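You operate a simulated robot arm through the tools that you are given. There is no shell and no other tool.

Carry out the task below with a simulated robot arm. There is one attempt and no reset: what you move stays moved.

JOB
Clamp the rolling board down and roll its slab out thin.
Fine: Board under the bench clamp, clamp tight before you roll; slab 2.5 to 5.5 mm thick; put the wide roller back. Set down upright: wide wooden roller.

The check looks at the end state, three seconds after you hand in, the way a careful person would. Anything else that was tipped, shoved, dropped, spilled or broken makes it a failure.

ROBOT AND FRAMES
A 6-joint arm with a fingered hand, fixed in place. Base frame: the origin is on the floor under the middle of its stand, x ahead of it, y to its left, z up; the work surface is at about z = 0.89. Units: m, degrees, N and s.
With the tool pointing down near the work surface it reaches from about 0.34 to 0.8 m from the base axis. Its first joint turns from -115.0 to 115.0 degrees. Payload 4 kg.
The TCP is the grasp point between the finger pads, 0.026 m short of the fingertips. In the tool frame z runs along the fingers and y along their closing line. The gripper opens to 0.164 m; its body begins 0.073 m behind the TCP. The gripper is a hand of 5 fingers: y runs from the thumb to the fingers, the wrist lies at [0, 0, -0.239] in the tool frame, and closing takes about 1.5 s.
Orientation is that of the tool frame in the base frame, as a unit quaternion [w, x, y, z]. With the fingers straight down and closing along the base's y, the tool's x points along the base's -x, its y along +y and its z along -z.

CONTROLS
- The arm moves only by the tool arm_command. Its argument "series" is a list of rows, each an object (a shift or turn left out is 0, a gripper value left out holds the last) with "slide": the shift along the tool's x, y, z in mm, a list of three; "delta_rot": the turn, a rotation vector about the tool's x, y, z in degrees, a list of three. In form: [{"slide": [dx, dy, dz], "delta_rot": [wx, wy, wz]}, ...]. A call has 1 to 20 rows; each row is the pose to reach, as a shift and turn from the pose commanded when the call began, along the tool's axes at that moment. "jaw" is the closure, from 0 (fully open) to 1 (shut), set as the call begins (left out, the last holds). Rows are played at 5 a second. More than 0.05 m and 8.6 degrees between two rows, or a gripper value outside its range, and nothing of the call is played. A pose out of reach is approached as far as the arm can. The call stops where the force on the tool passes 70 N (or 10 N more than at its start, if that is more) or the arm is blocked; 0.2 s more then pass. The fingers move at their own pace (about 0.045 m/s each) and stop on an object; they squeeze with about 29 N. The grip force told is the motor's: it shows also when the fingers shut on nothing. Time passes only in rows, and 0.2 s behind the last, so rows that repeat a pose let the fingers close. The reply holds the time, the measured pose of the TCP, the force on the tool along the base axes, the opening and the grip force, in the units named above and with some noise, with the torque about the TCP (base axes, N m) and any sound that the robot's microphone picked up.
- Cameras (640 x 400 px; columns grow to the right, rows downward): "scene" is fixed at [0.0527, 0.4895, 1.6371]; the picture's right is [-0.82, -0.57, 0.00], its down [-0.27, 0.40, -0.88] and it looks along [0.50, -0.72, -0.48] (base axes); focal length 373 px, centre (320, 200). "wrist" rides on the gripper at [0.051, -0.07, -0.093] in the tool frame; the picture's right is [0.81, 0.59, 0.00], its down [-0.43, 0.59, -0.68] and it looks along [-0.40, 0.55, 0.74] (tool axes); focal length 270 px, centre (320, 200). There is no depth. A picture from a camera that has moved, and an enlarged one, comes with that camera's place and axes in the base frame and with its lens. The place of the scene camera against the robot may be out by one fixed shift of up to 0.018 m in any direction.
- camera(camera): a new picture of that camera. No time passes.
- raise_lower(by): slides the trunk up (or, below 0, down) by that many m; the arm rides with it, the base frame stays. It gives what a move gives, with no picture.
- move_fingers(finger1, finger2, finger3, finger4, thumb_bend): sets how far each is bent, from 0 (flat) to 100 (curled in); at 30 the hand is open as for a grip, at 70 the pads meet at the TCP. One left out holds its place. A second passes; each finger stops where it meets its share of the squeeze, and holds until it gets a number again. A gripper value or a shape takes the hand back. It gives what a move gives, with no picture; readings hold the bend of each and the force on the fingers (four entries, about 0 where the hand has none), thumb and palm.
- set_grasp(shape): the hand has 5 fingers and takes this shape, open, in about a second: jaw (thumb against the fingers, like two jaws); tri (thumb and two fingers); tip (a fingertip pinch); poke (one finger out to press); point (the index stretched); flat (the hand flat); cup (the hand cupped); fist (a fist). The gripper value then closes the fingers along that shape, each until it touches; the sizes above hold for jaw. It gives what a move gives, with no picture.
- close_up(camera, box): a new picture of the part [left, top, right, bottom] of that camera's present view, enlarged. No time passes.
- finish_job(): hands the job in; it is judged then, once.

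Nothing tells you positions but the pictures and the camera data. Unless the task says otherwise, let go and move clear before handing in.

The tools are called after ">>>" as name(argument=value, ...) on one line, values as JSON. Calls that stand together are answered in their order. arm_command: Moves the arm, as the interface text tells. Its arguments: {"type":"object","properties":{"series":{"type":"array"},"jaw":{"type":"number"}},"required":["series"]} The other tools are called the same way: raise_lower (by) moves the trunk up or down; set_grasp (shape) gives the hand a shape; move_fingers (finger1, finger2, finger3, finger4, thumb_bend) moves the fingers one by one; camera (camera) takes a picture; close_up (camera, box) takes an enlarged picture of a part of a camera's view; finish_job () hands the job in.

At the start:

```text
clock: 0.0
position: [0.4918, -0.3234, 1.282]
ee_rot: [0.0, -0.001, 1.0, 0.001]
wrist_force: [0.2, 0.4, 0.1]
torque: [0.02, 0.02, 0.01]
width: 0.1639
grasp_force: 0.0
shape: jaw
bend: [30.0, 30.0, 30.0, 30.0, 30.0]
finger forces: [0.0, 0.0, 0.1, 0.0, 0.0, 0.0]
trunk travel left (down, up): [-0.825, 0.165]
```

scene: 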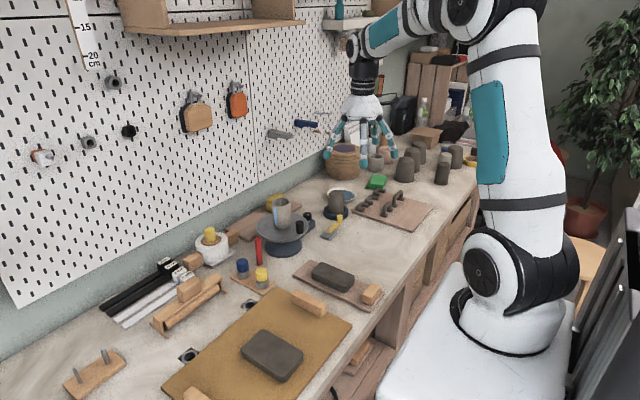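
wrist: 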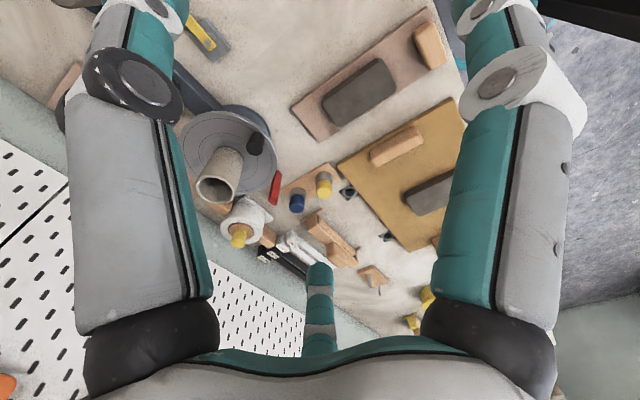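

I see a workbench with a yellow-brown board carrying a dark slab and small wooden blocks, plus other tools. I'll look closer before moving anything.

>>> close_up(camera="scene", box=[40, 220, 360, 400])

>>> close_up(camera="scene", box=[220, 120, 480, 300])

>>> close_up(camera="wrist", box=[180, 100, 480, 350])

```text
2.00 times, centred on (200, 310) of scene
camera zoom: at [0.0527, 0.4895, 1.6371], right [-0.82, -0.57, 0.0], down [-0.27, 0.4, -0.88], along [0.5, -0.72, -0.48], focal length 746 px, centre (560, -20)
```

zoom: 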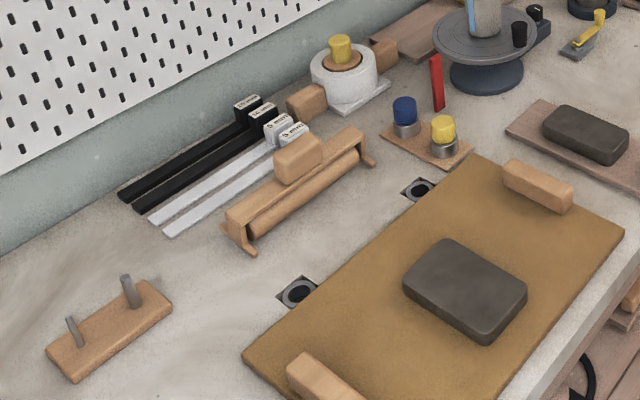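

```text
2.22 times, centred on (350, 210) of scene
camera zoom: at [0.0527, 0.4895, 1.6371], right [-0.82, -0.57, 0.0], down [-0.27, 0.4, -0.88], along [0.5, -0.72, -0.48], focal length 829 px, centre (253, 178)
```

zoom: 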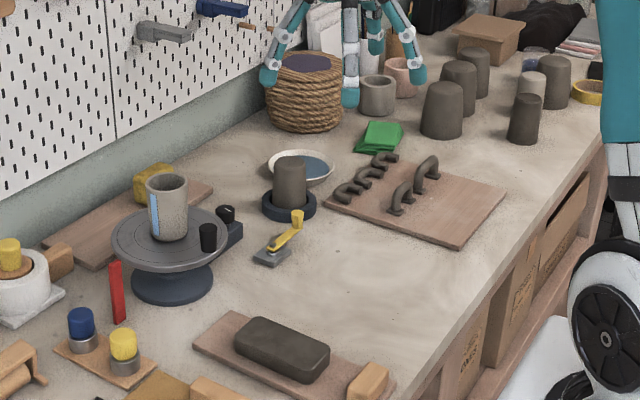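

```text
1.60 times, centred on (330, 225) of wrist
camera zoom: at [0.442, -0.3929, 1.3744], right [-0.81, 0.59, 0.0], down [0.43, 0.59, 0.68], along [0.4, 0.55, -0.74], focal length 432 px, centre (304, 160)
```

zoom: 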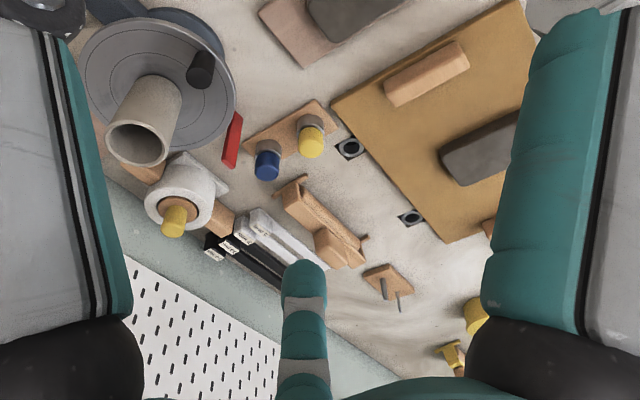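

The board with its slab is on the near left of the bench; strips, a wooden roller on a rest and a possible clamp are around it. I'll zoom in on each part to identify them.

>>> close_up(camera="scene", box=[90, 240, 250, 340])

>>> close_up(camera="scene", box=[230, 180, 390, 280])

>>> close_up(camera="scene", box=[160, 280, 360, 400])

>>> close_up(camera="scene", box=[320, 90, 480, 190])

>>> close_up(camera="scene", box=[300, 280, 420, 400])

```text
4.00 times, centred on (170, 290) of scene
camera zoom: at [0.0527, 0.4895, 1.6371], right [-0.82, -0.57, 0.0], down [-0.27, 0.4, -0.88], along [0.5, -0.72, -0.48], focal length 1492 px, centre (920, -160)
```

zoom: 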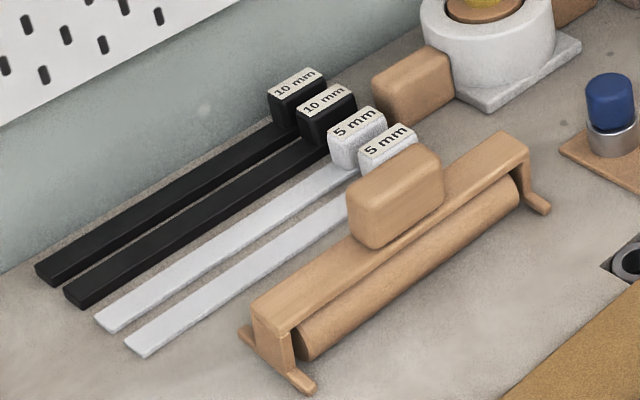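

```text
4.00 times, centred on (310, 230) of scene
camera zoom: at [0.0527, 0.4895, 1.6371], right [-0.82, -0.57, 0.0], down [-0.27, 0.4, -0.88], along [0.5, -0.72, -0.48], focal length 1492 px, centre (360, 80)
```

zoom: 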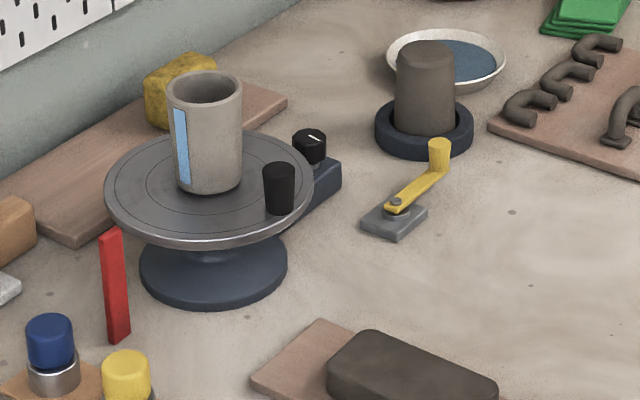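

```text
3.20 times, centred on (260, 340) of scene
camera zoom: at [0.0527, 0.4895, 1.6371], right [-0.82, -0.57, 0.0], down [-0.27, 0.4, -0.88], along [0.5, -0.72, -0.48], focal length 1194 px, centre (512, -248)
```

zoom: 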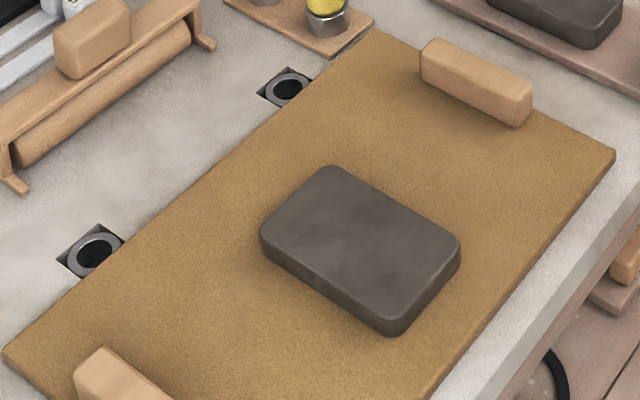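

```text
4.00 times, centred on (400, 140) of scene
camera zoom: at [0.0527, 0.4895, 1.6371], right [-0.82, -0.57, 0.0], down [-0.27, 0.4, -0.88], along [0.5, -0.72, -0.48], focal length 1492 px, centre (0, 440)
```

zoom: 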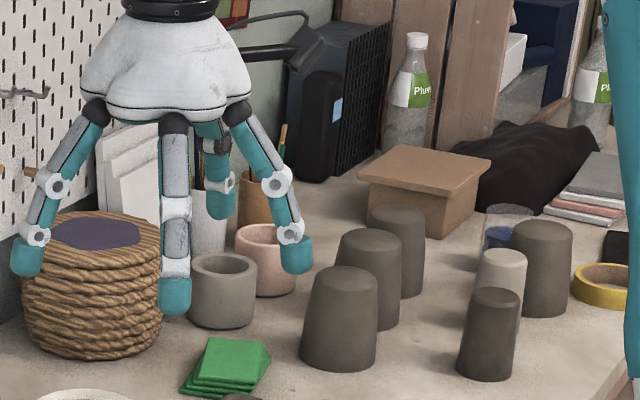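

```text
3.33 times, centred on (360, 340) of scene
camera zoom: at [0.0527, 0.4895, 1.6371], right [-0.82, -0.57, 0.0], down [-0.27, 0.4, -0.88], along [0.5, -0.72, -0.48], focal length 1244 px, centre (187, -267)
```

zoom: 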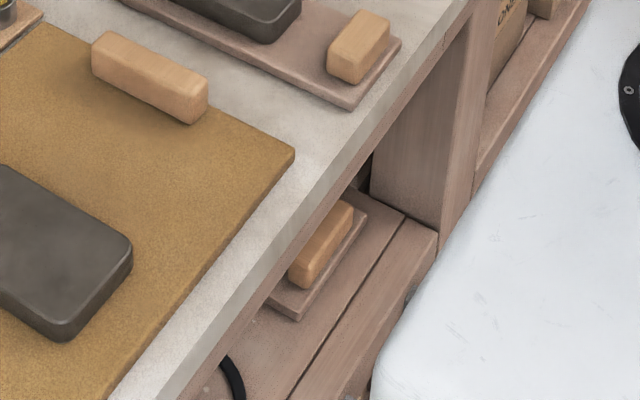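

The wide roller is a wooden frame with a block handle, with 5 mm and 10 mm guide strips beside it. I don't yet see the bench clamp clearly; something yellow stands farther to +y in the wrist view, so I'll move the hand high up over that way to look.

>>> arm_command(series=[{"slide": [0, 50, 0]}, {"slide": [0, 100, 0]}, {"slide": [0, 150, 0]}, {"slide": [0, 200, 0]}, {"slide": [0, 250, 0]}, {"slide": [0, 300, 0]}])

>>> camera(camera="wrist")

```text
clock: 1.4
position: [0.4922, -0.0222, 1.2831]
ee_rot: [0.0, 0.0, 1.0, 0.001]
wrist_force: [0.2, 0.9, 0.1]
torque: [-0.05, -0.03, 0.02]
width: 0.1641
grasp_force: 0.1
shape: jaw
bend: [30.0, 30.0, 30.0, 30.0, 30.0]
finger forces: [0.1, 0.1, 0.1, 0.0, 0.1, 0.0]
trunk travel left (down, up): [-0.825, 0.165]
```

```text
taken
camera wrist: at [0.4414, -0.0912, 1.3758], right [-0.81, 0.59, 0.0], down [0.43, 0.6, 0.68], along [0.4, 0.55, -0.74], focal length 270 px, centre (320, 200)
```

wrist: 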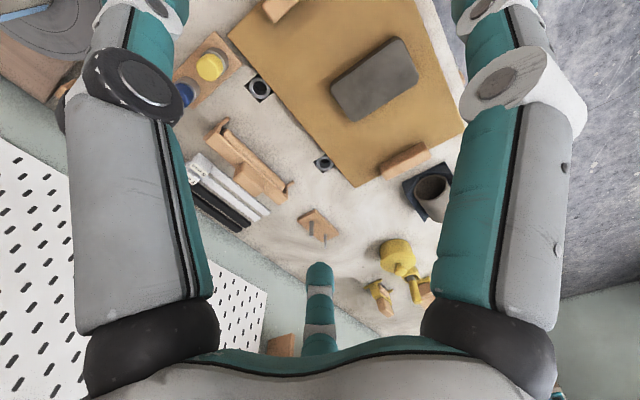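

>>> close_up(camera="wrist", box=[290, 130, 470, 350])

>>> close_up(camera="wrist", box=[170, 0, 470, 250])

```text
1.82 times, centred on (380, 240) of wrist
camera zoom: at [0.4414, -0.0912, 1.3758], right [-0.81, 0.59, 0.0], down [0.43, 0.6, 0.68], along [0.4, 0.55, -0.74], focal length 491 px, centre (211, 127)
```

zoom: 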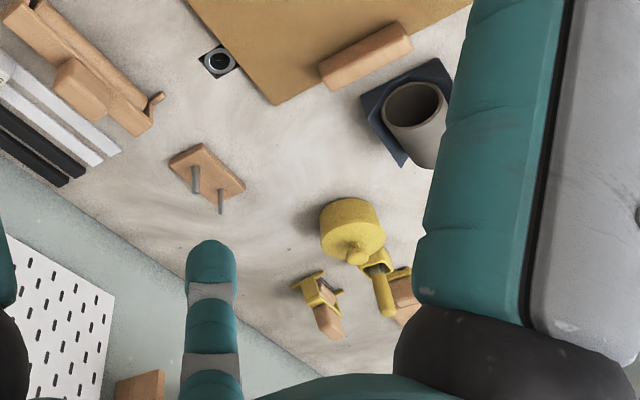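

```text
1.60 times, centred on (320, 125) of wrist
camera zoom: at [0.4414, -0.0912, 1.3758], right [-0.81, 0.59, 0.0], down [0.43, 0.6, 0.68], along [0.4, 0.55, -0.74], focal length 432 px, centre (320, 320)
```

zoom: 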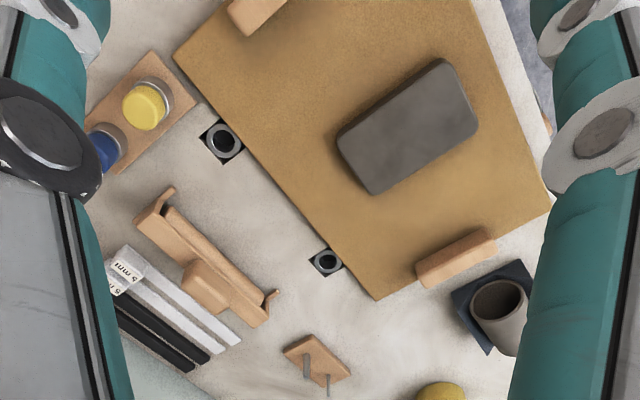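

I see more objects beyond +y (yellow tool, cup on mat, peg stand) but no obvious clamp there. The small grey plate with a yellow crank near x 0.66, y -0.43 may be the clamp, and the two sockets lie just behind the board; I'll zoom in on those.

>>> close_up(camera="scene", box=[300, 200, 364, 240])

>>> close_up(camera="scene", box=[220, 250, 300, 300])

>>> close_up(camera="scene", box=[300, 320, 428, 400])

>>> close_up(camera="scene", box=[40, 320, 200, 400])

>>> close_up(camera="scene", box=[150, 220, 310, 320])

```text
10.00 times, centred on (332, 220) of scene
camera zoom: at [0.0527, 0.4895, 1.6371], right [-0.82, -0.57, 0.0], down [-0.27, 0.4, -0.88], along [0.5, -0.72, -0.48], focal length 3730 px, centre (200, 0)
```

zoom: 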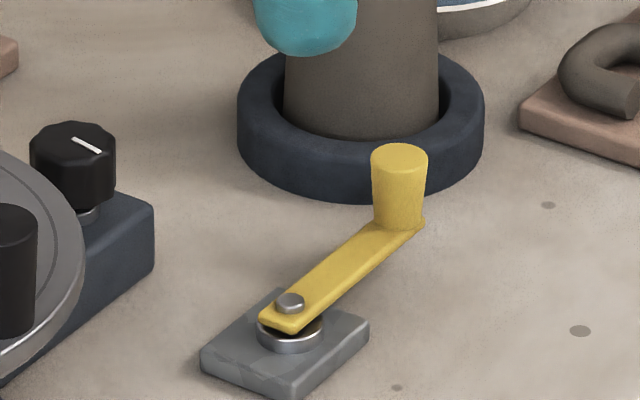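

```text
8.00 times, centred on (260, 275) of scene
camera zoom: at [0.0527, 0.4895, 1.6371], right [-0.82, -0.57, 0.0], down [-0.27, 0.4, -0.88], along [0.5, -0.72, -0.48], focal length 2984 px, centre (800, -400)
```

zoom: 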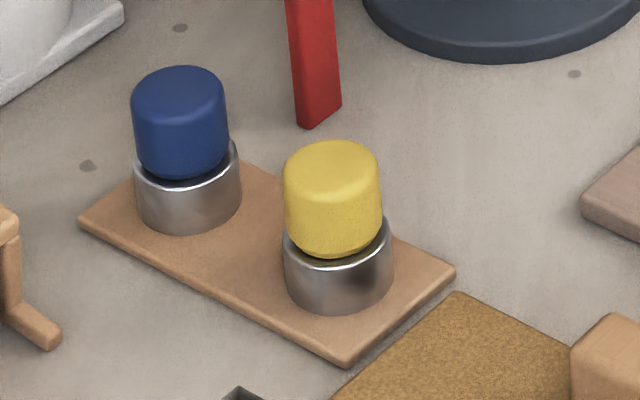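

```text
5.00 times, centred on (364, 360) of scene
camera zoom: at [0.0527, 0.4895, 1.6371], right [-0.82, -0.57, 0.0], down [-0.27, 0.4, -0.88], along [0.5, -0.72, -0.48], focal length 1865 px, centre (100, -600)
```

zoom: 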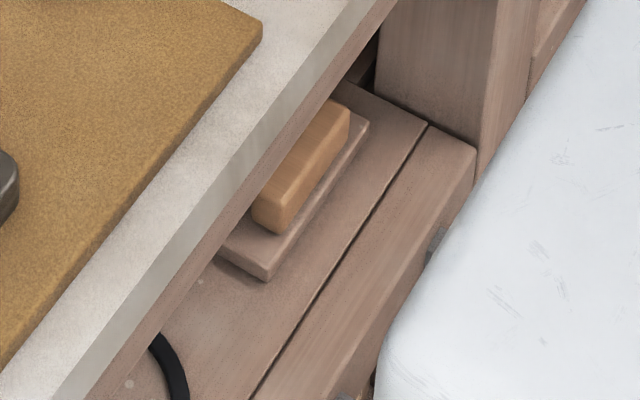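

```text
4.00 times, centred on (120, 360) of scene
camera zoom: at [0.0527, 0.4895, 1.6371], right [-0.82, -0.57, 0.0], down [-0.27, 0.4, -0.88], along [0.5, -0.72, -0.48], focal length 1492 px, centre (1120, -440)
```

zoom: 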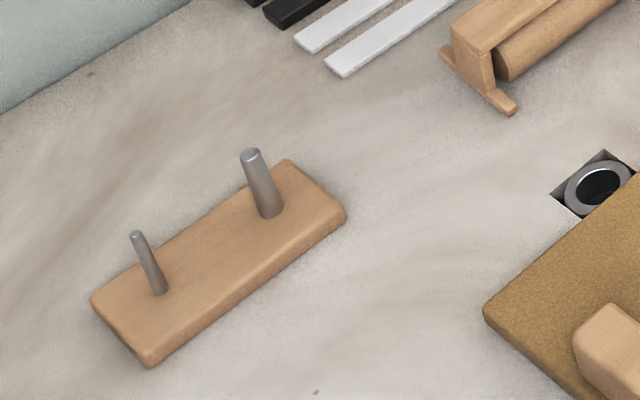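

```text
4.00 times, centred on (230, 270) of scene
camera zoom: at [0.0527, 0.4895, 1.6371], right [-0.82, -0.57, 0.0], down [-0.27, 0.4, -0.88], along [0.5, -0.72, -0.48], focal length 1492 px, centre (680, -80)
```

zoom: 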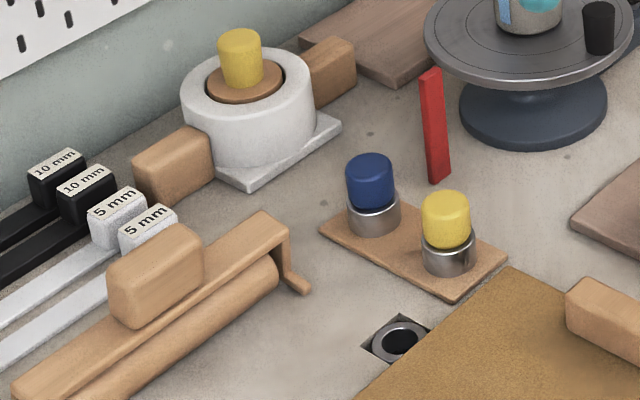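

The crank unit looks like a rotary lever on a base plate, but I want to see the yellow items at +y as well before deciding. I'll move the hand farther to +y, staying high.

>>> arm_command(series=[{"slide": [0, 50, 0]}, {"slide": [0, 100, 0]}, {"slide": [0, 150, 0]}, {"slide": [0, 200, 0]}, {"slide": [0, 250, 0]}])

>>> camera(camera="wrist")

>>> camera(camera="scene")

```text
clock: 2.6
position: [0.4925, 0.231, 1.2844]
ee_rot: [-0.001, 0.0, 1.0, -0.001]
wrist_force: [0.2, 0.0, -0.5]
torque: [-0.03, 0.02, -0.03]
width: 0.1638
grasp_force: 0.2
shape: jaw
bend: [30.0, 30.0, 30.0, 30.0, 30.0]
finger forces: [0.0, 0.0, 0.0, 0.0, 0.1, 0.0]
trunk travel left (down, up): [-0.825, 0.165]
```

```text
taken
camera wrist: at [0.4422, 0.1622, 1.3772], right [-0.81, 0.59, 0.0], down [0.43, 0.6, 0.68], along [0.4, 0.55, -0.74], focal length 270 px, centre (320, 200)
```

wrist: 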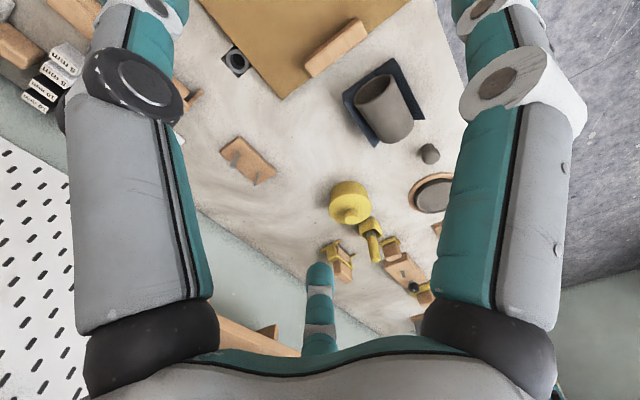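

```text
taken
```

scene: 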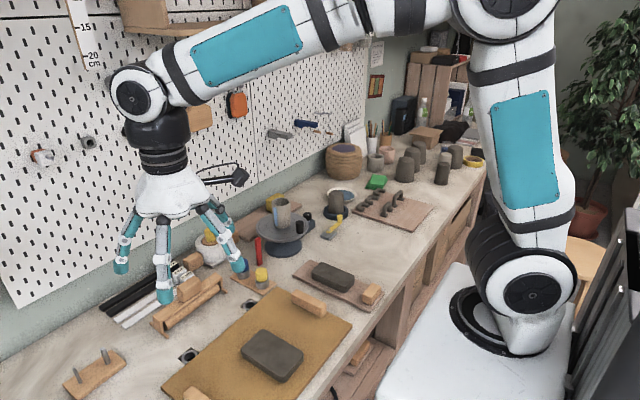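

>>> close_up(camera="wrist", box=[300, 140, 460, 320])

>>> close_up(camera="wrist", box=[180, 0, 460, 180])

```text
2.22 times, centred on (380, 230) of wrist
camera zoom: at [0.4422, 0.1622, 1.3772], right [-0.81, 0.59, 0.0], down [0.43, 0.6, 0.68], along [0.4, 0.55, -0.74], focal length 601 px, centre (187, 133)
```

zoom: 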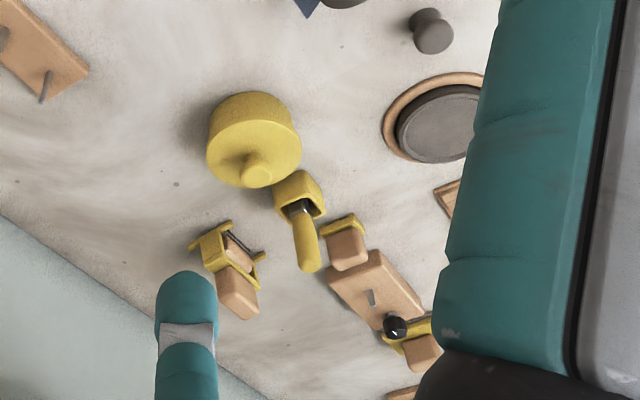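

```text
2.22 times, centred on (320, 90) of wrist
camera zoom: at [0.4422, 0.1622, 1.3772], right [-0.81, 0.59, 0.0], down [0.43, 0.6, 0.68], along [0.4, 0.55, -0.74], focal length 601 px, centre (320, 444)
```

zoom: 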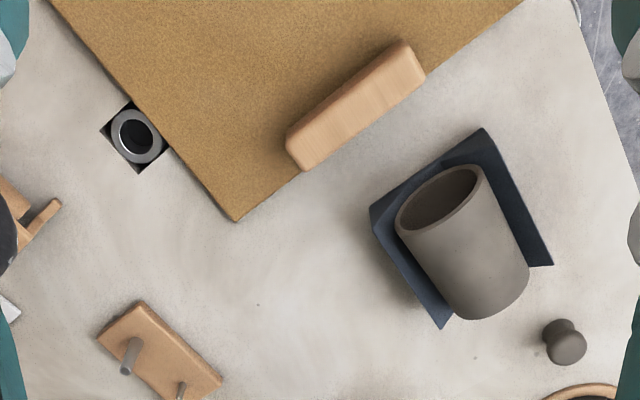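

Several yellow tools sit beyond reach at y > 0.57, so the reachable clamp candidate is the crank unit, and the sockets and pegs sit near the board. I'll go back toward -y and yaw the hand 90° to look at those closely.

>>> arm_command(series=[{"slide": [0, -35, 0], "delta_rot": [0, 0, 7.5]}, {"slide": [0, -70, 0], "delta_rot": [0, 0, 15]}, {"slide": [0, -105, 0], "delta_rot": [0, 0, 22.5]}, {"slide": [0, -140, 0], "delta_rot": [0, 0, 30]}, {"slide": [0, -175, 0], "delta_rot": [0, 0, 37.5]}, {"slide": [0, -210, 0], "delta_rot": [0, 0, 45]}, {"slide": [0, -245, 10], "delta_rot": [0, 0, 52.5]}, {"slide": [0, -280, 20], "delta_rot": [0, 0, 60]}, {"slide": [0, -315, 30], "delta_rot": [0, 0, 67.5]}, {"slide": [0, -350, 40], "delta_rot": [0, 0, 75]}, {"slide": [0, -390, 60], "delta_rot": [0, 0, 82.5]}, {"slide": [0, -430, 80], "delta_rot": [0, 0, 90]}])

>>> camera(camera="wrist")

```text
clock: 5.2
position: [0.4936, -0.2059, 1.203]
ee_rot: [0.0, 0.708, 0.707, -0.001]
wrist_force: [-0.3, -1.1, 1.1]
torque: [0.03, 0.03, 0.0]
width: 0.164
grasp_force: 0.0
shape: jaw
bend: [30.0, 30.0, 30.0, 30.0, 30.0]
finger forces: [0.0, 0.1, 0.0, 0.1, 0.1, 0.1]
trunk travel left (down, up): [-0.825, 0.165]
```

```text
taken
camera wrist: at [0.4235, -0.1542, 1.2961], right [0.59, 0.81, 0.0], down [0.59, -0.43, 0.68], along [0.55, -0.4, -0.74], focal length 270 px, centre (320, 200)
```

wrist: 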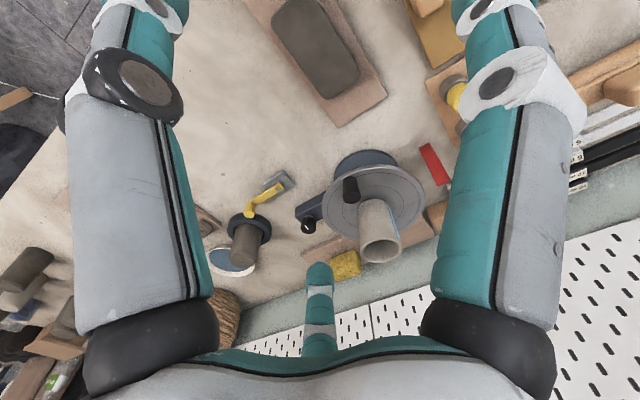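

>>> close_up(camera="wrist", box=[220, 140, 320, 260])

>>> close_up(camera="wrist", box=[300, 100, 480, 280])

```text
3.33 times, centred on (270, 200) of wrist
camera zoom: at [0.4235, -0.1542, 1.2961], right [0.59, 0.81, 0.0], down [0.59, -0.43, 0.68], along [0.55, -0.4, -0.74], focal length 901 px, centre (487, 200)
```

zoom: 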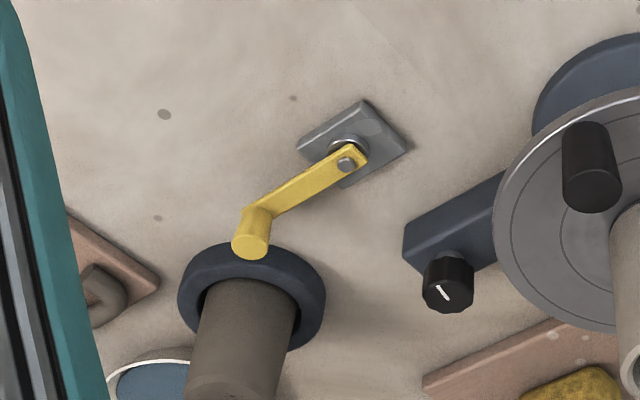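

```text
2.22 times, centred on (390, 190) of wrist
camera zoom: at [0.4235, -0.1542, 1.2961], right [0.59, 0.81, 0.0], down [0.59, -0.43, 0.68], along [0.55, -0.4, -0.74], focal length 601 px, centre (164, 222)
```

zoom: 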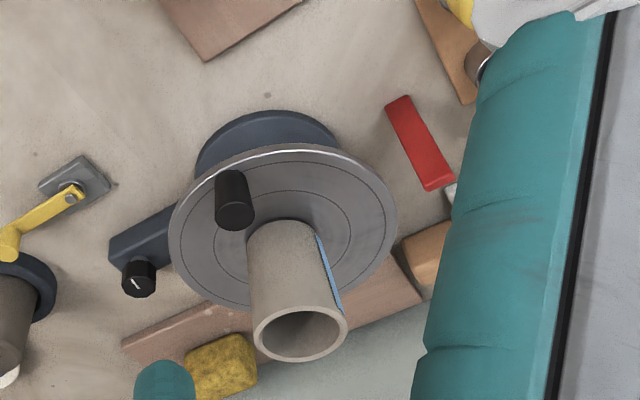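

The crank stands beside a ring holding a clay cylinder, and near the peg tray there's an upright red bar about 0.1 m tall at roughly (0.745, -0.17), which could be a toggle-clamp lever. I'll move nearer to view that area.

>>> arm_command(series=[{"slide": [-50, 0, 0]}, {"slide": [-100, 0, 20]}, {"slide": [-150, 0, 40]}, {"slide": [-150, 0, 50]}])

>>> camera(camera="wrist")

```text
refused: row 2 steps farther than a row can; nothing moved
```

```text
taken
camera wrist: at [0.4235, -0.1542, 1.2961], right [0.59, 0.81, 0.0], down [0.59, -0.43, 0.68], along [0.55, -0.4, -0.74], focal length 270 px, centre (320, 200)
```

wrist: 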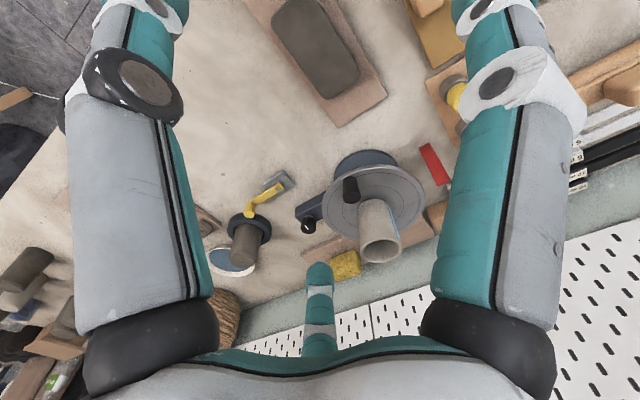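

The row was refused and nothing moved; also tool x now points along base +y, so I'll correct the sign and use smaller steps.

>>> arm_command(series=[{"slide": [40, 0, 0]}, {"slide": [80, 0, 15]}, {"slide": [120, 0, 30]}, {"slide": [150, 0, 50]}])

>>> camera(camera="wrist")

```text
clock: 6.2
position: [0.4935, -0.053, 1.1502]
ee_rot: [0.0, 0.708, 0.706, 0.0]
wrist_force: [0.6, 0.2, -0.1]
torque: [0.03, 0.0, 0.0]
width: 0.1642
grasp_force: 0.0
shape: jaw
bend: [30.0, 30.0, 30.0, 30.0, 30.0]
finger forces: [0.1, 0.1, 0.2, 0.0, 0.0, 0.0]
trunk travel left (down, up): [-0.825, 0.165]
```

```text
taken
camera wrist: at [0.4245, -0.0025, 1.2431], right [0.59, 0.81, 0.0], down [0.59, -0.43, 0.68], along [0.55, -0.4, -0.74], focal length 270 px, centre (320, 200)
```

wrist: 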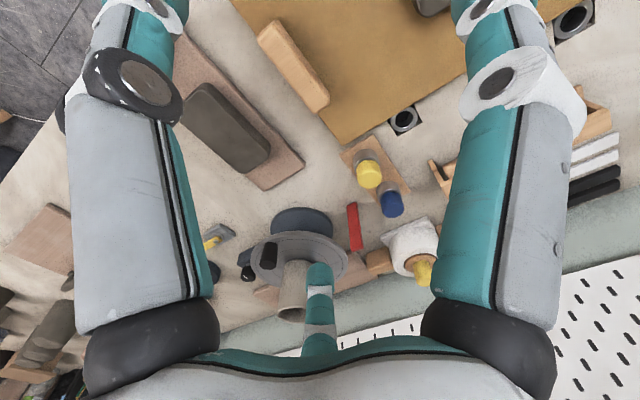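

>>> close_up(camera="wrist", box=[320, 80, 460, 280])

>>> close_up(camera="wrist", box=[340, 120, 420, 170])

>>> close_up(camera="wrist", box=[370, 0, 640, 200])

```text
2.00 times, centred on (390, 180) of wrist
camera zoom: at [0.4245, -0.0025, 1.2431], right [0.59, 0.81, 0.0], down [0.59, -0.43, 0.68], along [0.55, -0.4, -0.74], focal length 541 px, centre (180, 240)
```

zoom: 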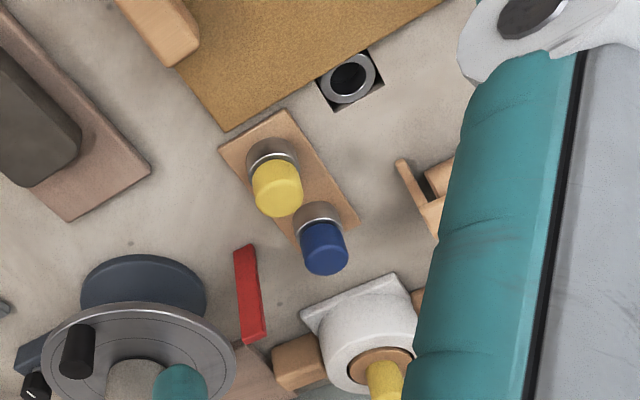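

```text
8.00 times, centred on (380, 145) of wrist
camera zoom: at [0.4245, -0.0025, 1.2431], right [0.59, 0.81, 0.0], down [0.59, -0.43, 0.68], along [0.55, -0.4, -0.74], focal length 2162 px, centre (-160, 640)
```

zoom: 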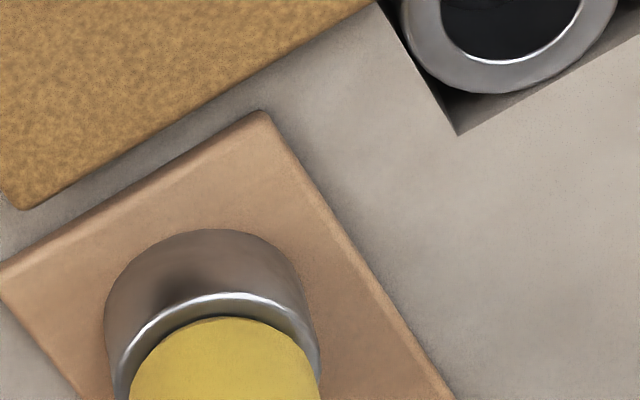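

```text
2.00 times, centred on (505, 100) of wrist
camera zoom: at [0.4245, -0.0025, 1.2431], right [0.59, 0.81, 0.0], down [0.59, -0.43, 0.68], along [0.55, -0.4, -0.74], focal length 541 px, centre (-50, 400)
```

zoom: 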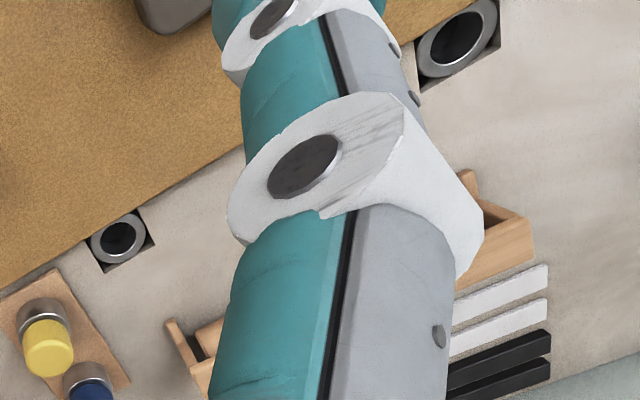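

Pegs sit in steel sleeves on a tray, matching the empty sleeves in the bench; the red bar just stands on the bench. There's also a black curved thing under the bench's front edge by the board that could be a clamp, so I'll turn the hand to look toward the front edge.

>>> arm_command(series=[{"slide": [29, 0, 0], "delta_rot": [0, 0, 7.5]}, {"slide": [58, 0, 0], "delta_rot": [0, 0, 15]}, {"slide": [87, 0, 0], "delta_rot": [0, 0, 22.5]}, {"slide": [116, 0, 0], "delta_rot": [0, 0, 30]}, {"slide": [145, 0, 0], "delta_rot": [0, 0, 37.5]}, {"slide": [174, 0, 0], "delta_rot": [0, 0, 45]}, {"slide": [203, 0, 0], "delta_rot": [0, 0, 52.5]}, {"slide": [232, 0, 0], "delta_rot": [0, 0, 60]}, {"slide": [261, 0, 0], "delta_rot": [0, 0, 67.5]}, {"slide": [290, 0, 0], "delta_rot": [0, 0, 75]}, {"slide": [319, 0, 0], "delta_rot": [0, 0, 82.5]}, {"slide": [350, 0, 0], "delta_rot": [0, 0, 90]}])

>>> camera(camera="wrist")

```text
clock: 8.8
position: [0.4909, 0.2965, 1.1525]
ee_rot: [0.0, 1.0, -0.001, -0.001]
wrist_force: [0.2, 0.3, 0.7]
torque: [-0.04, 0.0, 0.0]
width: 0.1634
grasp_force: 0.0
shape: jaw
bend: [30.0, 30.0, 30.0, 30.0, 30.0]
finger forces: [0.0, 0.1, 0.1, 0.1, 0.1, 0.0]
trunk travel left (down, up): [-0.825, 0.165]
```

```text
taken
camera wrist: at [0.5414, 0.3669, 1.2448], right [0.81, -0.59, 0.0], down [-0.43, -0.59, 0.68], along [-0.4, -0.55, -0.73], focal length 270 px, centre (320, 200)
```

wrist: 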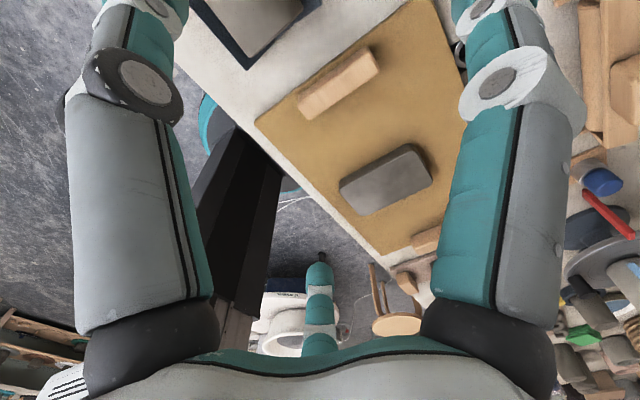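

>>> close_up(camera="wrist", box=[180, 0, 340, 130])

>>> close_up(camera="wrist", box=[180, 90, 440, 290])

>>> close_up(camera="wrist", box=[260, 240, 440, 360])

```text
3.08 times, centred on (260, 65) of wrist
camera zoom: at [0.5414, 0.3669, 1.2448], right [0.81, -0.59, 0.0], down [-0.43, -0.59, 0.68], along [-0.4, -0.55, -0.73], focal length 832 px, centre (505, 615)
```

zoom: 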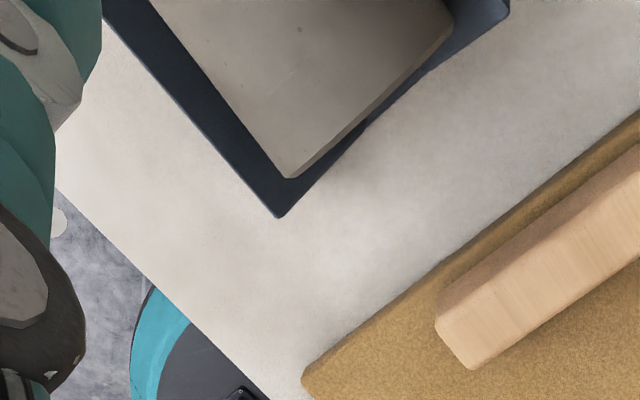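

```text
2.00 times, centred on (310, 190) of wrist
camera zoom: at [0.5414, 0.3669, 1.2448], right [0.81, -0.59, 0.0], down [-0.43, -0.59, 0.68], along [-0.4, -0.55, -0.73], focal length 541 px, centre (340, 220)
```

zoom: 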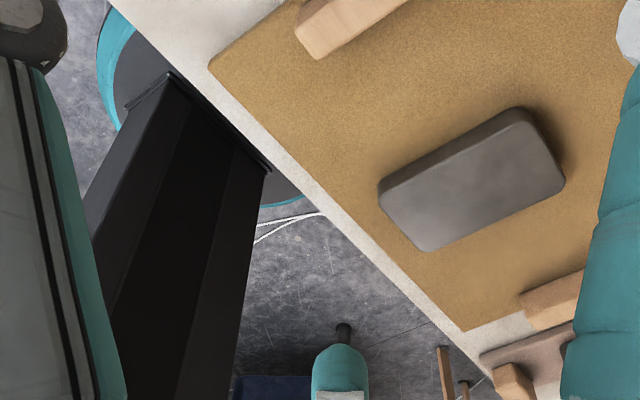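

```text
3.33 times, centred on (350, 300) of wrist
camera zoom: at [0.5414, 0.3669, 1.2448], right [0.81, -0.59, 0.0], down [-0.43, -0.59, 0.68], along [-0.4, -0.55, -0.73], focal length 901 px, centre (220, -133)
```

zoom: 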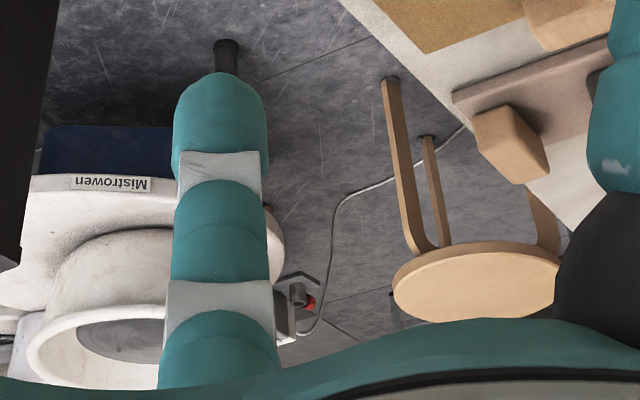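

No clamp at the front edge; only the robot's own column is there. I'll zoom hard on the red bar, the peg tray, the wedge between things and the sockets from the scene camera.

>>> close_up(camera="scene", box=[235, 225, 283, 275])

>>> close_up(camera="scene", box=[170, 335, 218, 370])

>>> close_up(camera="scene", box=[225, 285, 275, 320])

>>> close_up(camera="scene", box=[280, 250, 400, 330])

>>> close_up(camera="scene", box=[180, 220, 260, 270])

```text
8.00 times, centred on (259, 250) of scene
camera zoom: at [0.0527, 0.4895, 1.6371], right [-0.82, -0.57, 0.0], down [-0.27, 0.4, -0.88], along [0.5, -0.72, -0.48], focal length 2984 px, centre (808, -200)
```

zoom: 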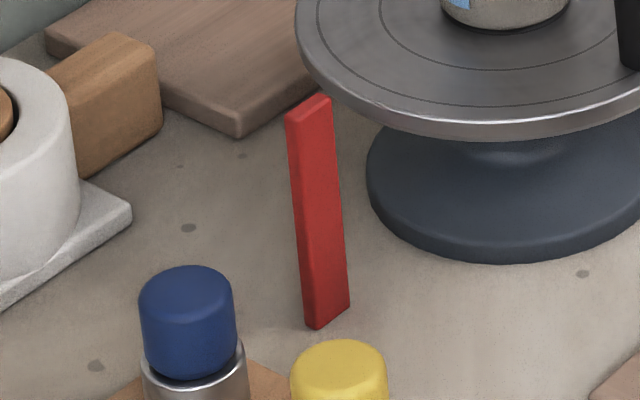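

```text
11.43 times, centred on (194, 352) of scene
camera zoom: at [0.0527, 0.4895, 1.6371], right [-0.82, -0.57, 0.0], down [-0.27, 0.4, -0.88], along [0.5, -0.72, -0.48], focal length 4263 px, centre (1760, -1543)
```

zoom: 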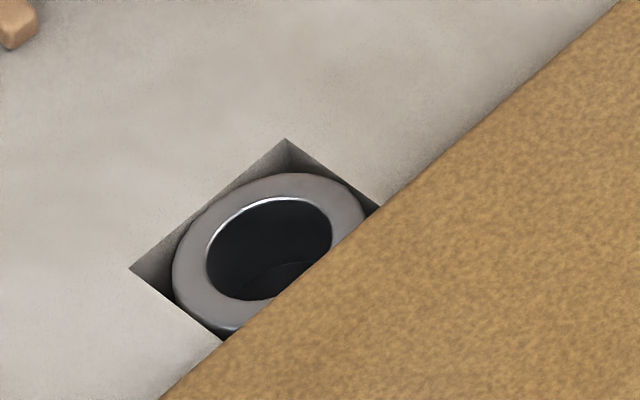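

```text
11.43 times, centred on (250, 302) of scene
camera zoom: at [0.0527, 0.4895, 1.6371], right [-0.82, -0.57, 0.0], down [-0.27, 0.4, -0.88], along [0.5, -0.72, -0.48], focal length 4263 px, centre (1120, -971)
```

zoom: 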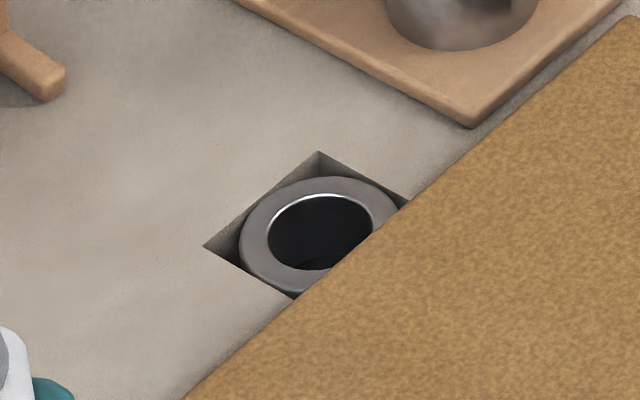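

```text
5.00 times, centred on (340, 290) of scene
camera zoom: at [0.0527, 0.4895, 1.6371], right [-0.82, -0.57, 0.0], down [-0.27, 0.4, -0.88], along [0.5, -0.72, -0.48], focal length 1865 px, centre (220, -250)
```

zoom: 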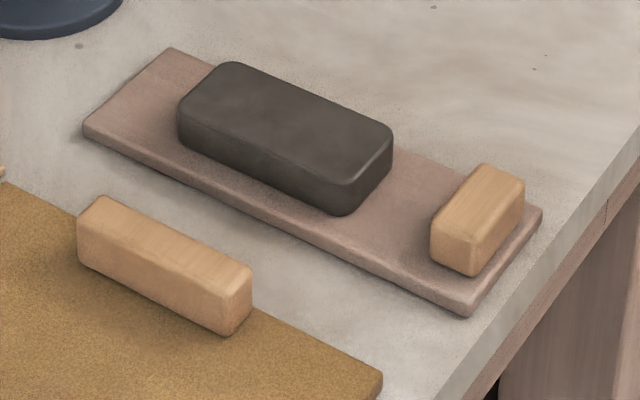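

```text
8.00 times, centred on (220, 245) of scene
camera zoom: at [0.0527, 0.4895, 1.6371], right [-0.82, -0.57, 0.0], down [-0.27, 0.4, -0.88], along [0.5, -0.72, -0.48], focal length 2984 px, centre (1120, -160)
```

zoom: 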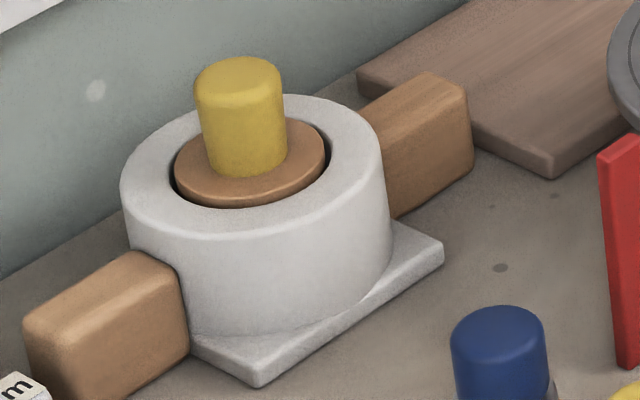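

The sockets sit symmetrically behind the board, while the crank unit and red bar are the only other mechanisms in reach. I'll look at the crank from lower and closer to understand what it does.

>>> arm_command(series=[{"slide": [-3, 39, 0], "delta_rot": [0, 0, -6.5]}, {"slide": [-6, 78, 0], "delta_rot": [0, 0, -13]}, {"slide": [-9, 117, 0], "delta_rot": [0, 0, -19.5]}, {"slide": [-12, 156, 0], "delta_rot": [0, 0, -26]}, {"slide": [-15, 195, 0], "delta_rot": [0, 0, -32.5]}, {"slide": [-18, 234, 0], "delta_rot": [0, 0, -39]}, {"slide": [-21, 273, 0], "delta_rot": [0, 0, -45.5]}, {"slide": [-24, 312, 0], "delta_rot": [0, 0, -52]}, {"slide": [-27, 351, 0], "delta_rot": [0, 0, -58.5]}, {"slide": [-30, 390, 0], "delta_rot": [0, 0, -65]}, {"slide": [-33, 429, 0], "delta_rot": [0, 0, -71.5]}, {"slide": [-36, 468, 0], "delta_rot": [0, 0, -78]}, {"slide": [-39, 507, 20], "delta_rot": [0, 0, -84]}, {"slide": [-40, 540, 50], "delta_rot": [0, 0, -90]}, {"slide": [-40, 540, 90], "delta_rot": [0, 0, -90]}])

>>> camera(camera="wrist")

```text
clock: 12.0
position: [0.4544, -0.2457, 1.061]
ee_rot: [0.0, 0.707, 0.707, 0.0]
wrist_force: [0.2, -0.3, -0.6]
torque: [0.02, 0.01, 0.0]
width: 0.164
grasp_force: 0.1
shape: jaw
bend: [30.0, 30.0, 30.0, 30.0, 30.0]
finger forces: [0.0, 0.0, 0.0, 0.1, 0.0, 0.0]
trunk travel left (down, up): [-0.825, 0.165]
```

```text
taken
camera wrist: at [0.3849, -0.1941, 1.1536], right [0.59, 0.81, 0.0], down [0.6, -0.43, 0.68], along [0.55, -0.4, -0.74], focal length 270 px, centre (320, 200)
```

wrist: 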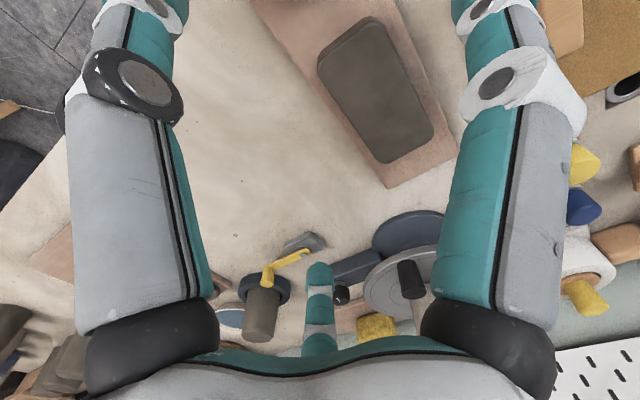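

>>> close_up(camera="wrist", box=[230, 210, 330, 310])

>>> close_up(camera="wrist", box=[280, 220, 340, 270])

```text
4.00 times, centred on (280, 260) of wrist
camera zoom: at [0.3849, -0.1941, 1.1536], right [0.59, 0.81, 0.0], down [0.6, -0.43, 0.68], along [0.55, -0.4, -0.74], focal length 1081 px, centre (480, -40)
```

zoom: 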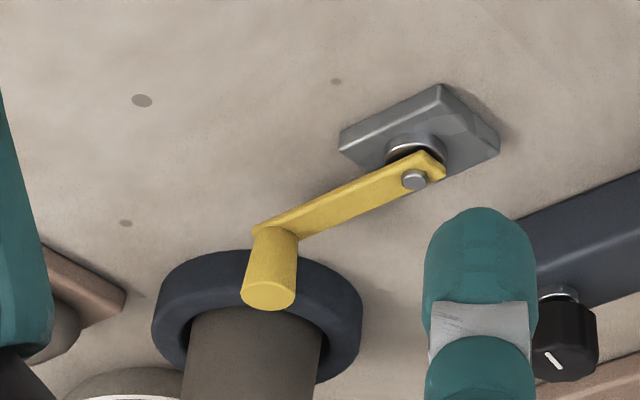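

```text
8.00 times, centred on (310, 245) of wrist
camera zoom: at [0.3849, -0.1941, 1.1536], right [0.59, 0.81, 0.0], down [0.6, -0.43, 0.68], along [0.55, -0.4, -0.74], focal length 2162 px, centre (400, -160)
```

zoom: 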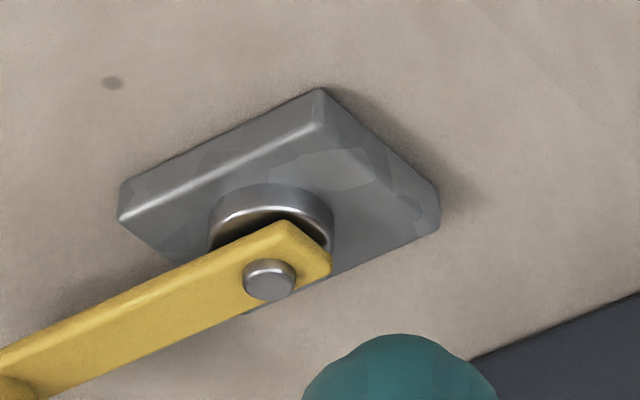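

The crank is a plain bearing-mounted crank on a plate, no jaw visible. Before touching anything I'll look again at the +y end from closer, since something there may be the clamp.

>>> arm_command(series=[{"slide": [0, 0, -45]}, {"slide": [0, 0, -90]}, {"slide": [37, -3, -90], "delta_rot": [0, 0, -5.5]}, {"slide": [74, -6, -90], "delta_rot": [0, 0, -11]}, {"slide": [111, -9, -90], "delta_rot": [0, 0, -16.5]}, {"slide": [148, -12, -90], "delta_rot": [0, 0, -22]}, {"slide": [185, -15, -90], "delta_rot": [0, 0, -27.5]}, {"slide": [222, -18, -90], "delta_rot": [0, 0, -33]}, {"slide": [259, -21, -90], "delta_rot": [0, 0, -38.5]}, {"slide": [296, -24, -90], "delta_rot": [0, 0, -44]}, {"slide": [333, -27, -90], "delta_rot": [0, 0, -49.5]}, {"slide": [370, -30, -90], "delta_rot": [0, 0, -55]}, {"slide": [407, -33, -90], "delta_rot": [0, 0, -60.5]}, {"slide": [444, -36, -90], "delta_rot": [0, 0, -66]}, {"slide": [481, -39, -90], "delta_rot": [0, 0, -71.5]}, {"slide": [518, -42, -90], "delta_rot": [0, 0, -77]}, {"slide": [555, -45, -90], "delta_rot": [0, 0, -82.5]}, {"slide": [592, -48, -90], "delta_rot": [0, 0, -88]}, {"slide": [629, -50, -90], "delta_rot": [0, 0, -90]}])

>>> camera(camera="wrist")

```text
clock: 16.0
position: [0.4048, 0.3846, 1.1501]
ee_rot: [0.0, 0.0, 1.0, -0.001]
wrist_force: [-0.6, 1.3, -0.3]
torque: [-0.02, -0.01, -0.01]
width: 0.1638
grasp_force: 0.0
shape: jaw
bend: [30.0, 30.0, 30.0, 30.0, 30.0]
finger forces: [0.0, 0.0, 0.0, 0.0, 0.0, 0.1]
trunk travel left (down, up): [-0.825, 0.165]
```

```text
taken
camera wrist: at [0.3542, 0.3157, 1.2438], right [-0.81, 0.59, 0.0], down [0.43, 0.6, 0.68], along [0.4, 0.55, -0.74], focal length 270 px, centre (320, 200)
```

wrist: 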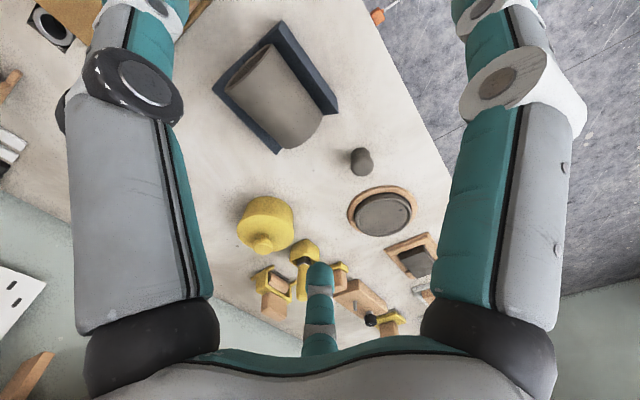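

>>> close_up(camera="wrist", box=[200, 170, 460, 340])

>>> close_up(camera="wrist", box=[320, 220, 440, 340])

>>> close_up(camera="wrist", box=[320, 0, 470, 120])

```text
2.35 times, centred on (330, 255) of wrist
camera zoom: at [0.3542, 0.3157, 1.2438], right [-0.81, 0.59, 0.0], down [0.43, 0.6, 0.68], along [0.4, 0.55, -0.74], focal length 636 px, centre (296, 71)
```

zoom: 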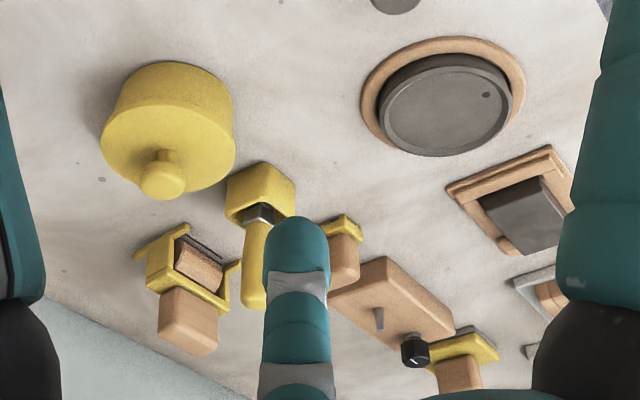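

```text
3.33 times, centred on (380, 280) of wrist
camera zoom: at [0.3542, 0.3157, 1.2438], right [-0.81, 0.59, 0.0], down [0.43, 0.6, 0.68], along [0.4, 0.55, -0.74], focal length 901 px, centre (120, -67)
```

zoom: 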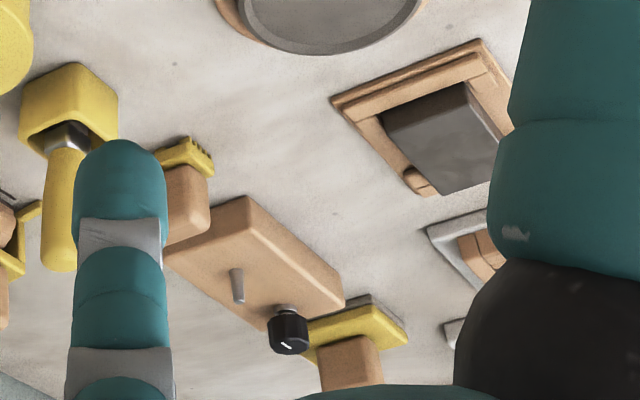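

```text
3.33 times, centred on (395, 60) of wrist
camera zoom: at [0.3542, 0.3157, 1.2438], right [-0.81, 0.59, 0.0], down [0.43, 0.6, 0.68], along [0.4, 0.55, -0.74], focal length 901 px, centre (70, 667)
```

zoom: 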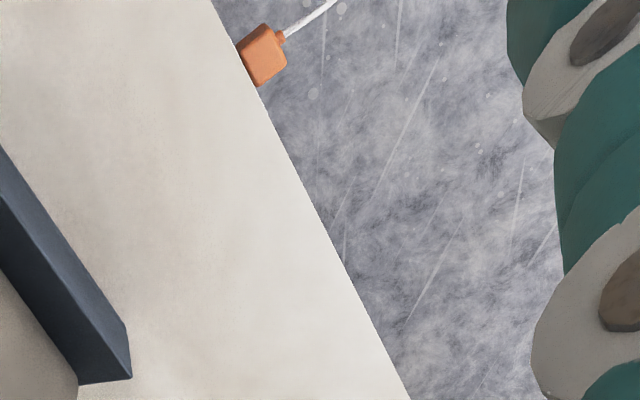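

The +y end has a jar, mallet, stamps and a control box, but no clamp. Next I'll look closely at the red bar and peg tray from just above them.

>>> arm_command(series=[{"slide": [-15, -32, 0], "delta_rot": [0, 0, 6.5]}, {"slide": [-30, -64, 0], "delta_rot": [0, 0, 13]}, {"slide": [-45, -96, 0], "delta_rot": [0, 0, 19.5]}, {"slide": [-60, -128, 0], "delta_rot": [0, 0, 26]}, {"slide": [-75, -160, 0], "delta_rot": [0, 0, 32.5]}, {"slide": [-90, -192, 0], "delta_rot": [0, 0, 39]}, {"slide": [-105, -224, 0], "delta_rot": [0, 0, 45.5]}, {"slide": [-120, -256, 0], "delta_rot": [0, 0, 52]}, {"slide": [-135, -288, 0], "delta_rot": [0, 0, 58.5]}, {"slide": [-150, -320, 0], "delta_rot": [0, 0, 65]}, {"slide": [-165, -352, 0], "delta_rot": [0, 0, 71.5]}, {"slide": [-180, -384, 0], "delta_rot": [0, 0, 78]}, {"slide": [-195, -416, 0], "delta_rot": [0, 0, 84.5]}, {"slide": [-205, -445, 0], "delta_rot": [0, 0, 90]}, {"slide": [-215, -445, 40], "delta_rot": [0, 0, 90]}, {"slide": [-215, -445, 80], "delta_rot": [0, 0, 90]}])

>>> camera(camera="wrist")

```text
clock: 19.4
position: [0.6171, -0.0617, 1.0712]
ee_rot: [0.0, 0.707, 0.707, 0.0]
wrist_force: [0.3, -0.1, -0.2]
torque: [0.03, 0.01, -0.02]
width: 0.164
grasp_force: 0.1
shape: jaw
bend: [30.0, 30.0, 30.0, 30.0, 30.0]
finger forces: [0.0, 0.0, 0.1, 0.0, 0.0, 0.0]
trunk travel left (down, up): [-0.825, 0.165]
```

```text
taken
camera wrist: at [0.5482, -0.0105, 1.1634], right [0.59, 0.81, 0.0], down [0.59, -0.43, 0.68], along [0.55, -0.4, -0.74], focal length 270 px, centre (320, 200)
```

wrist: 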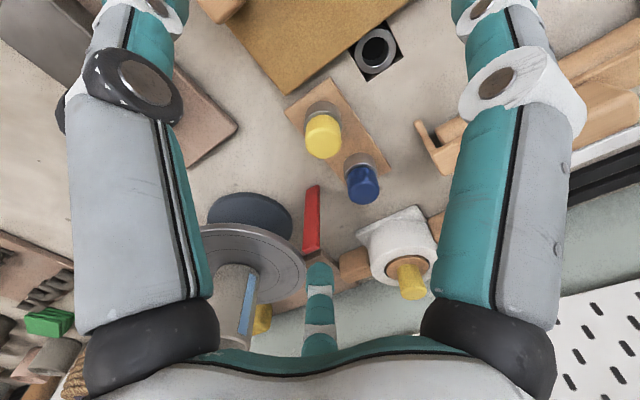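

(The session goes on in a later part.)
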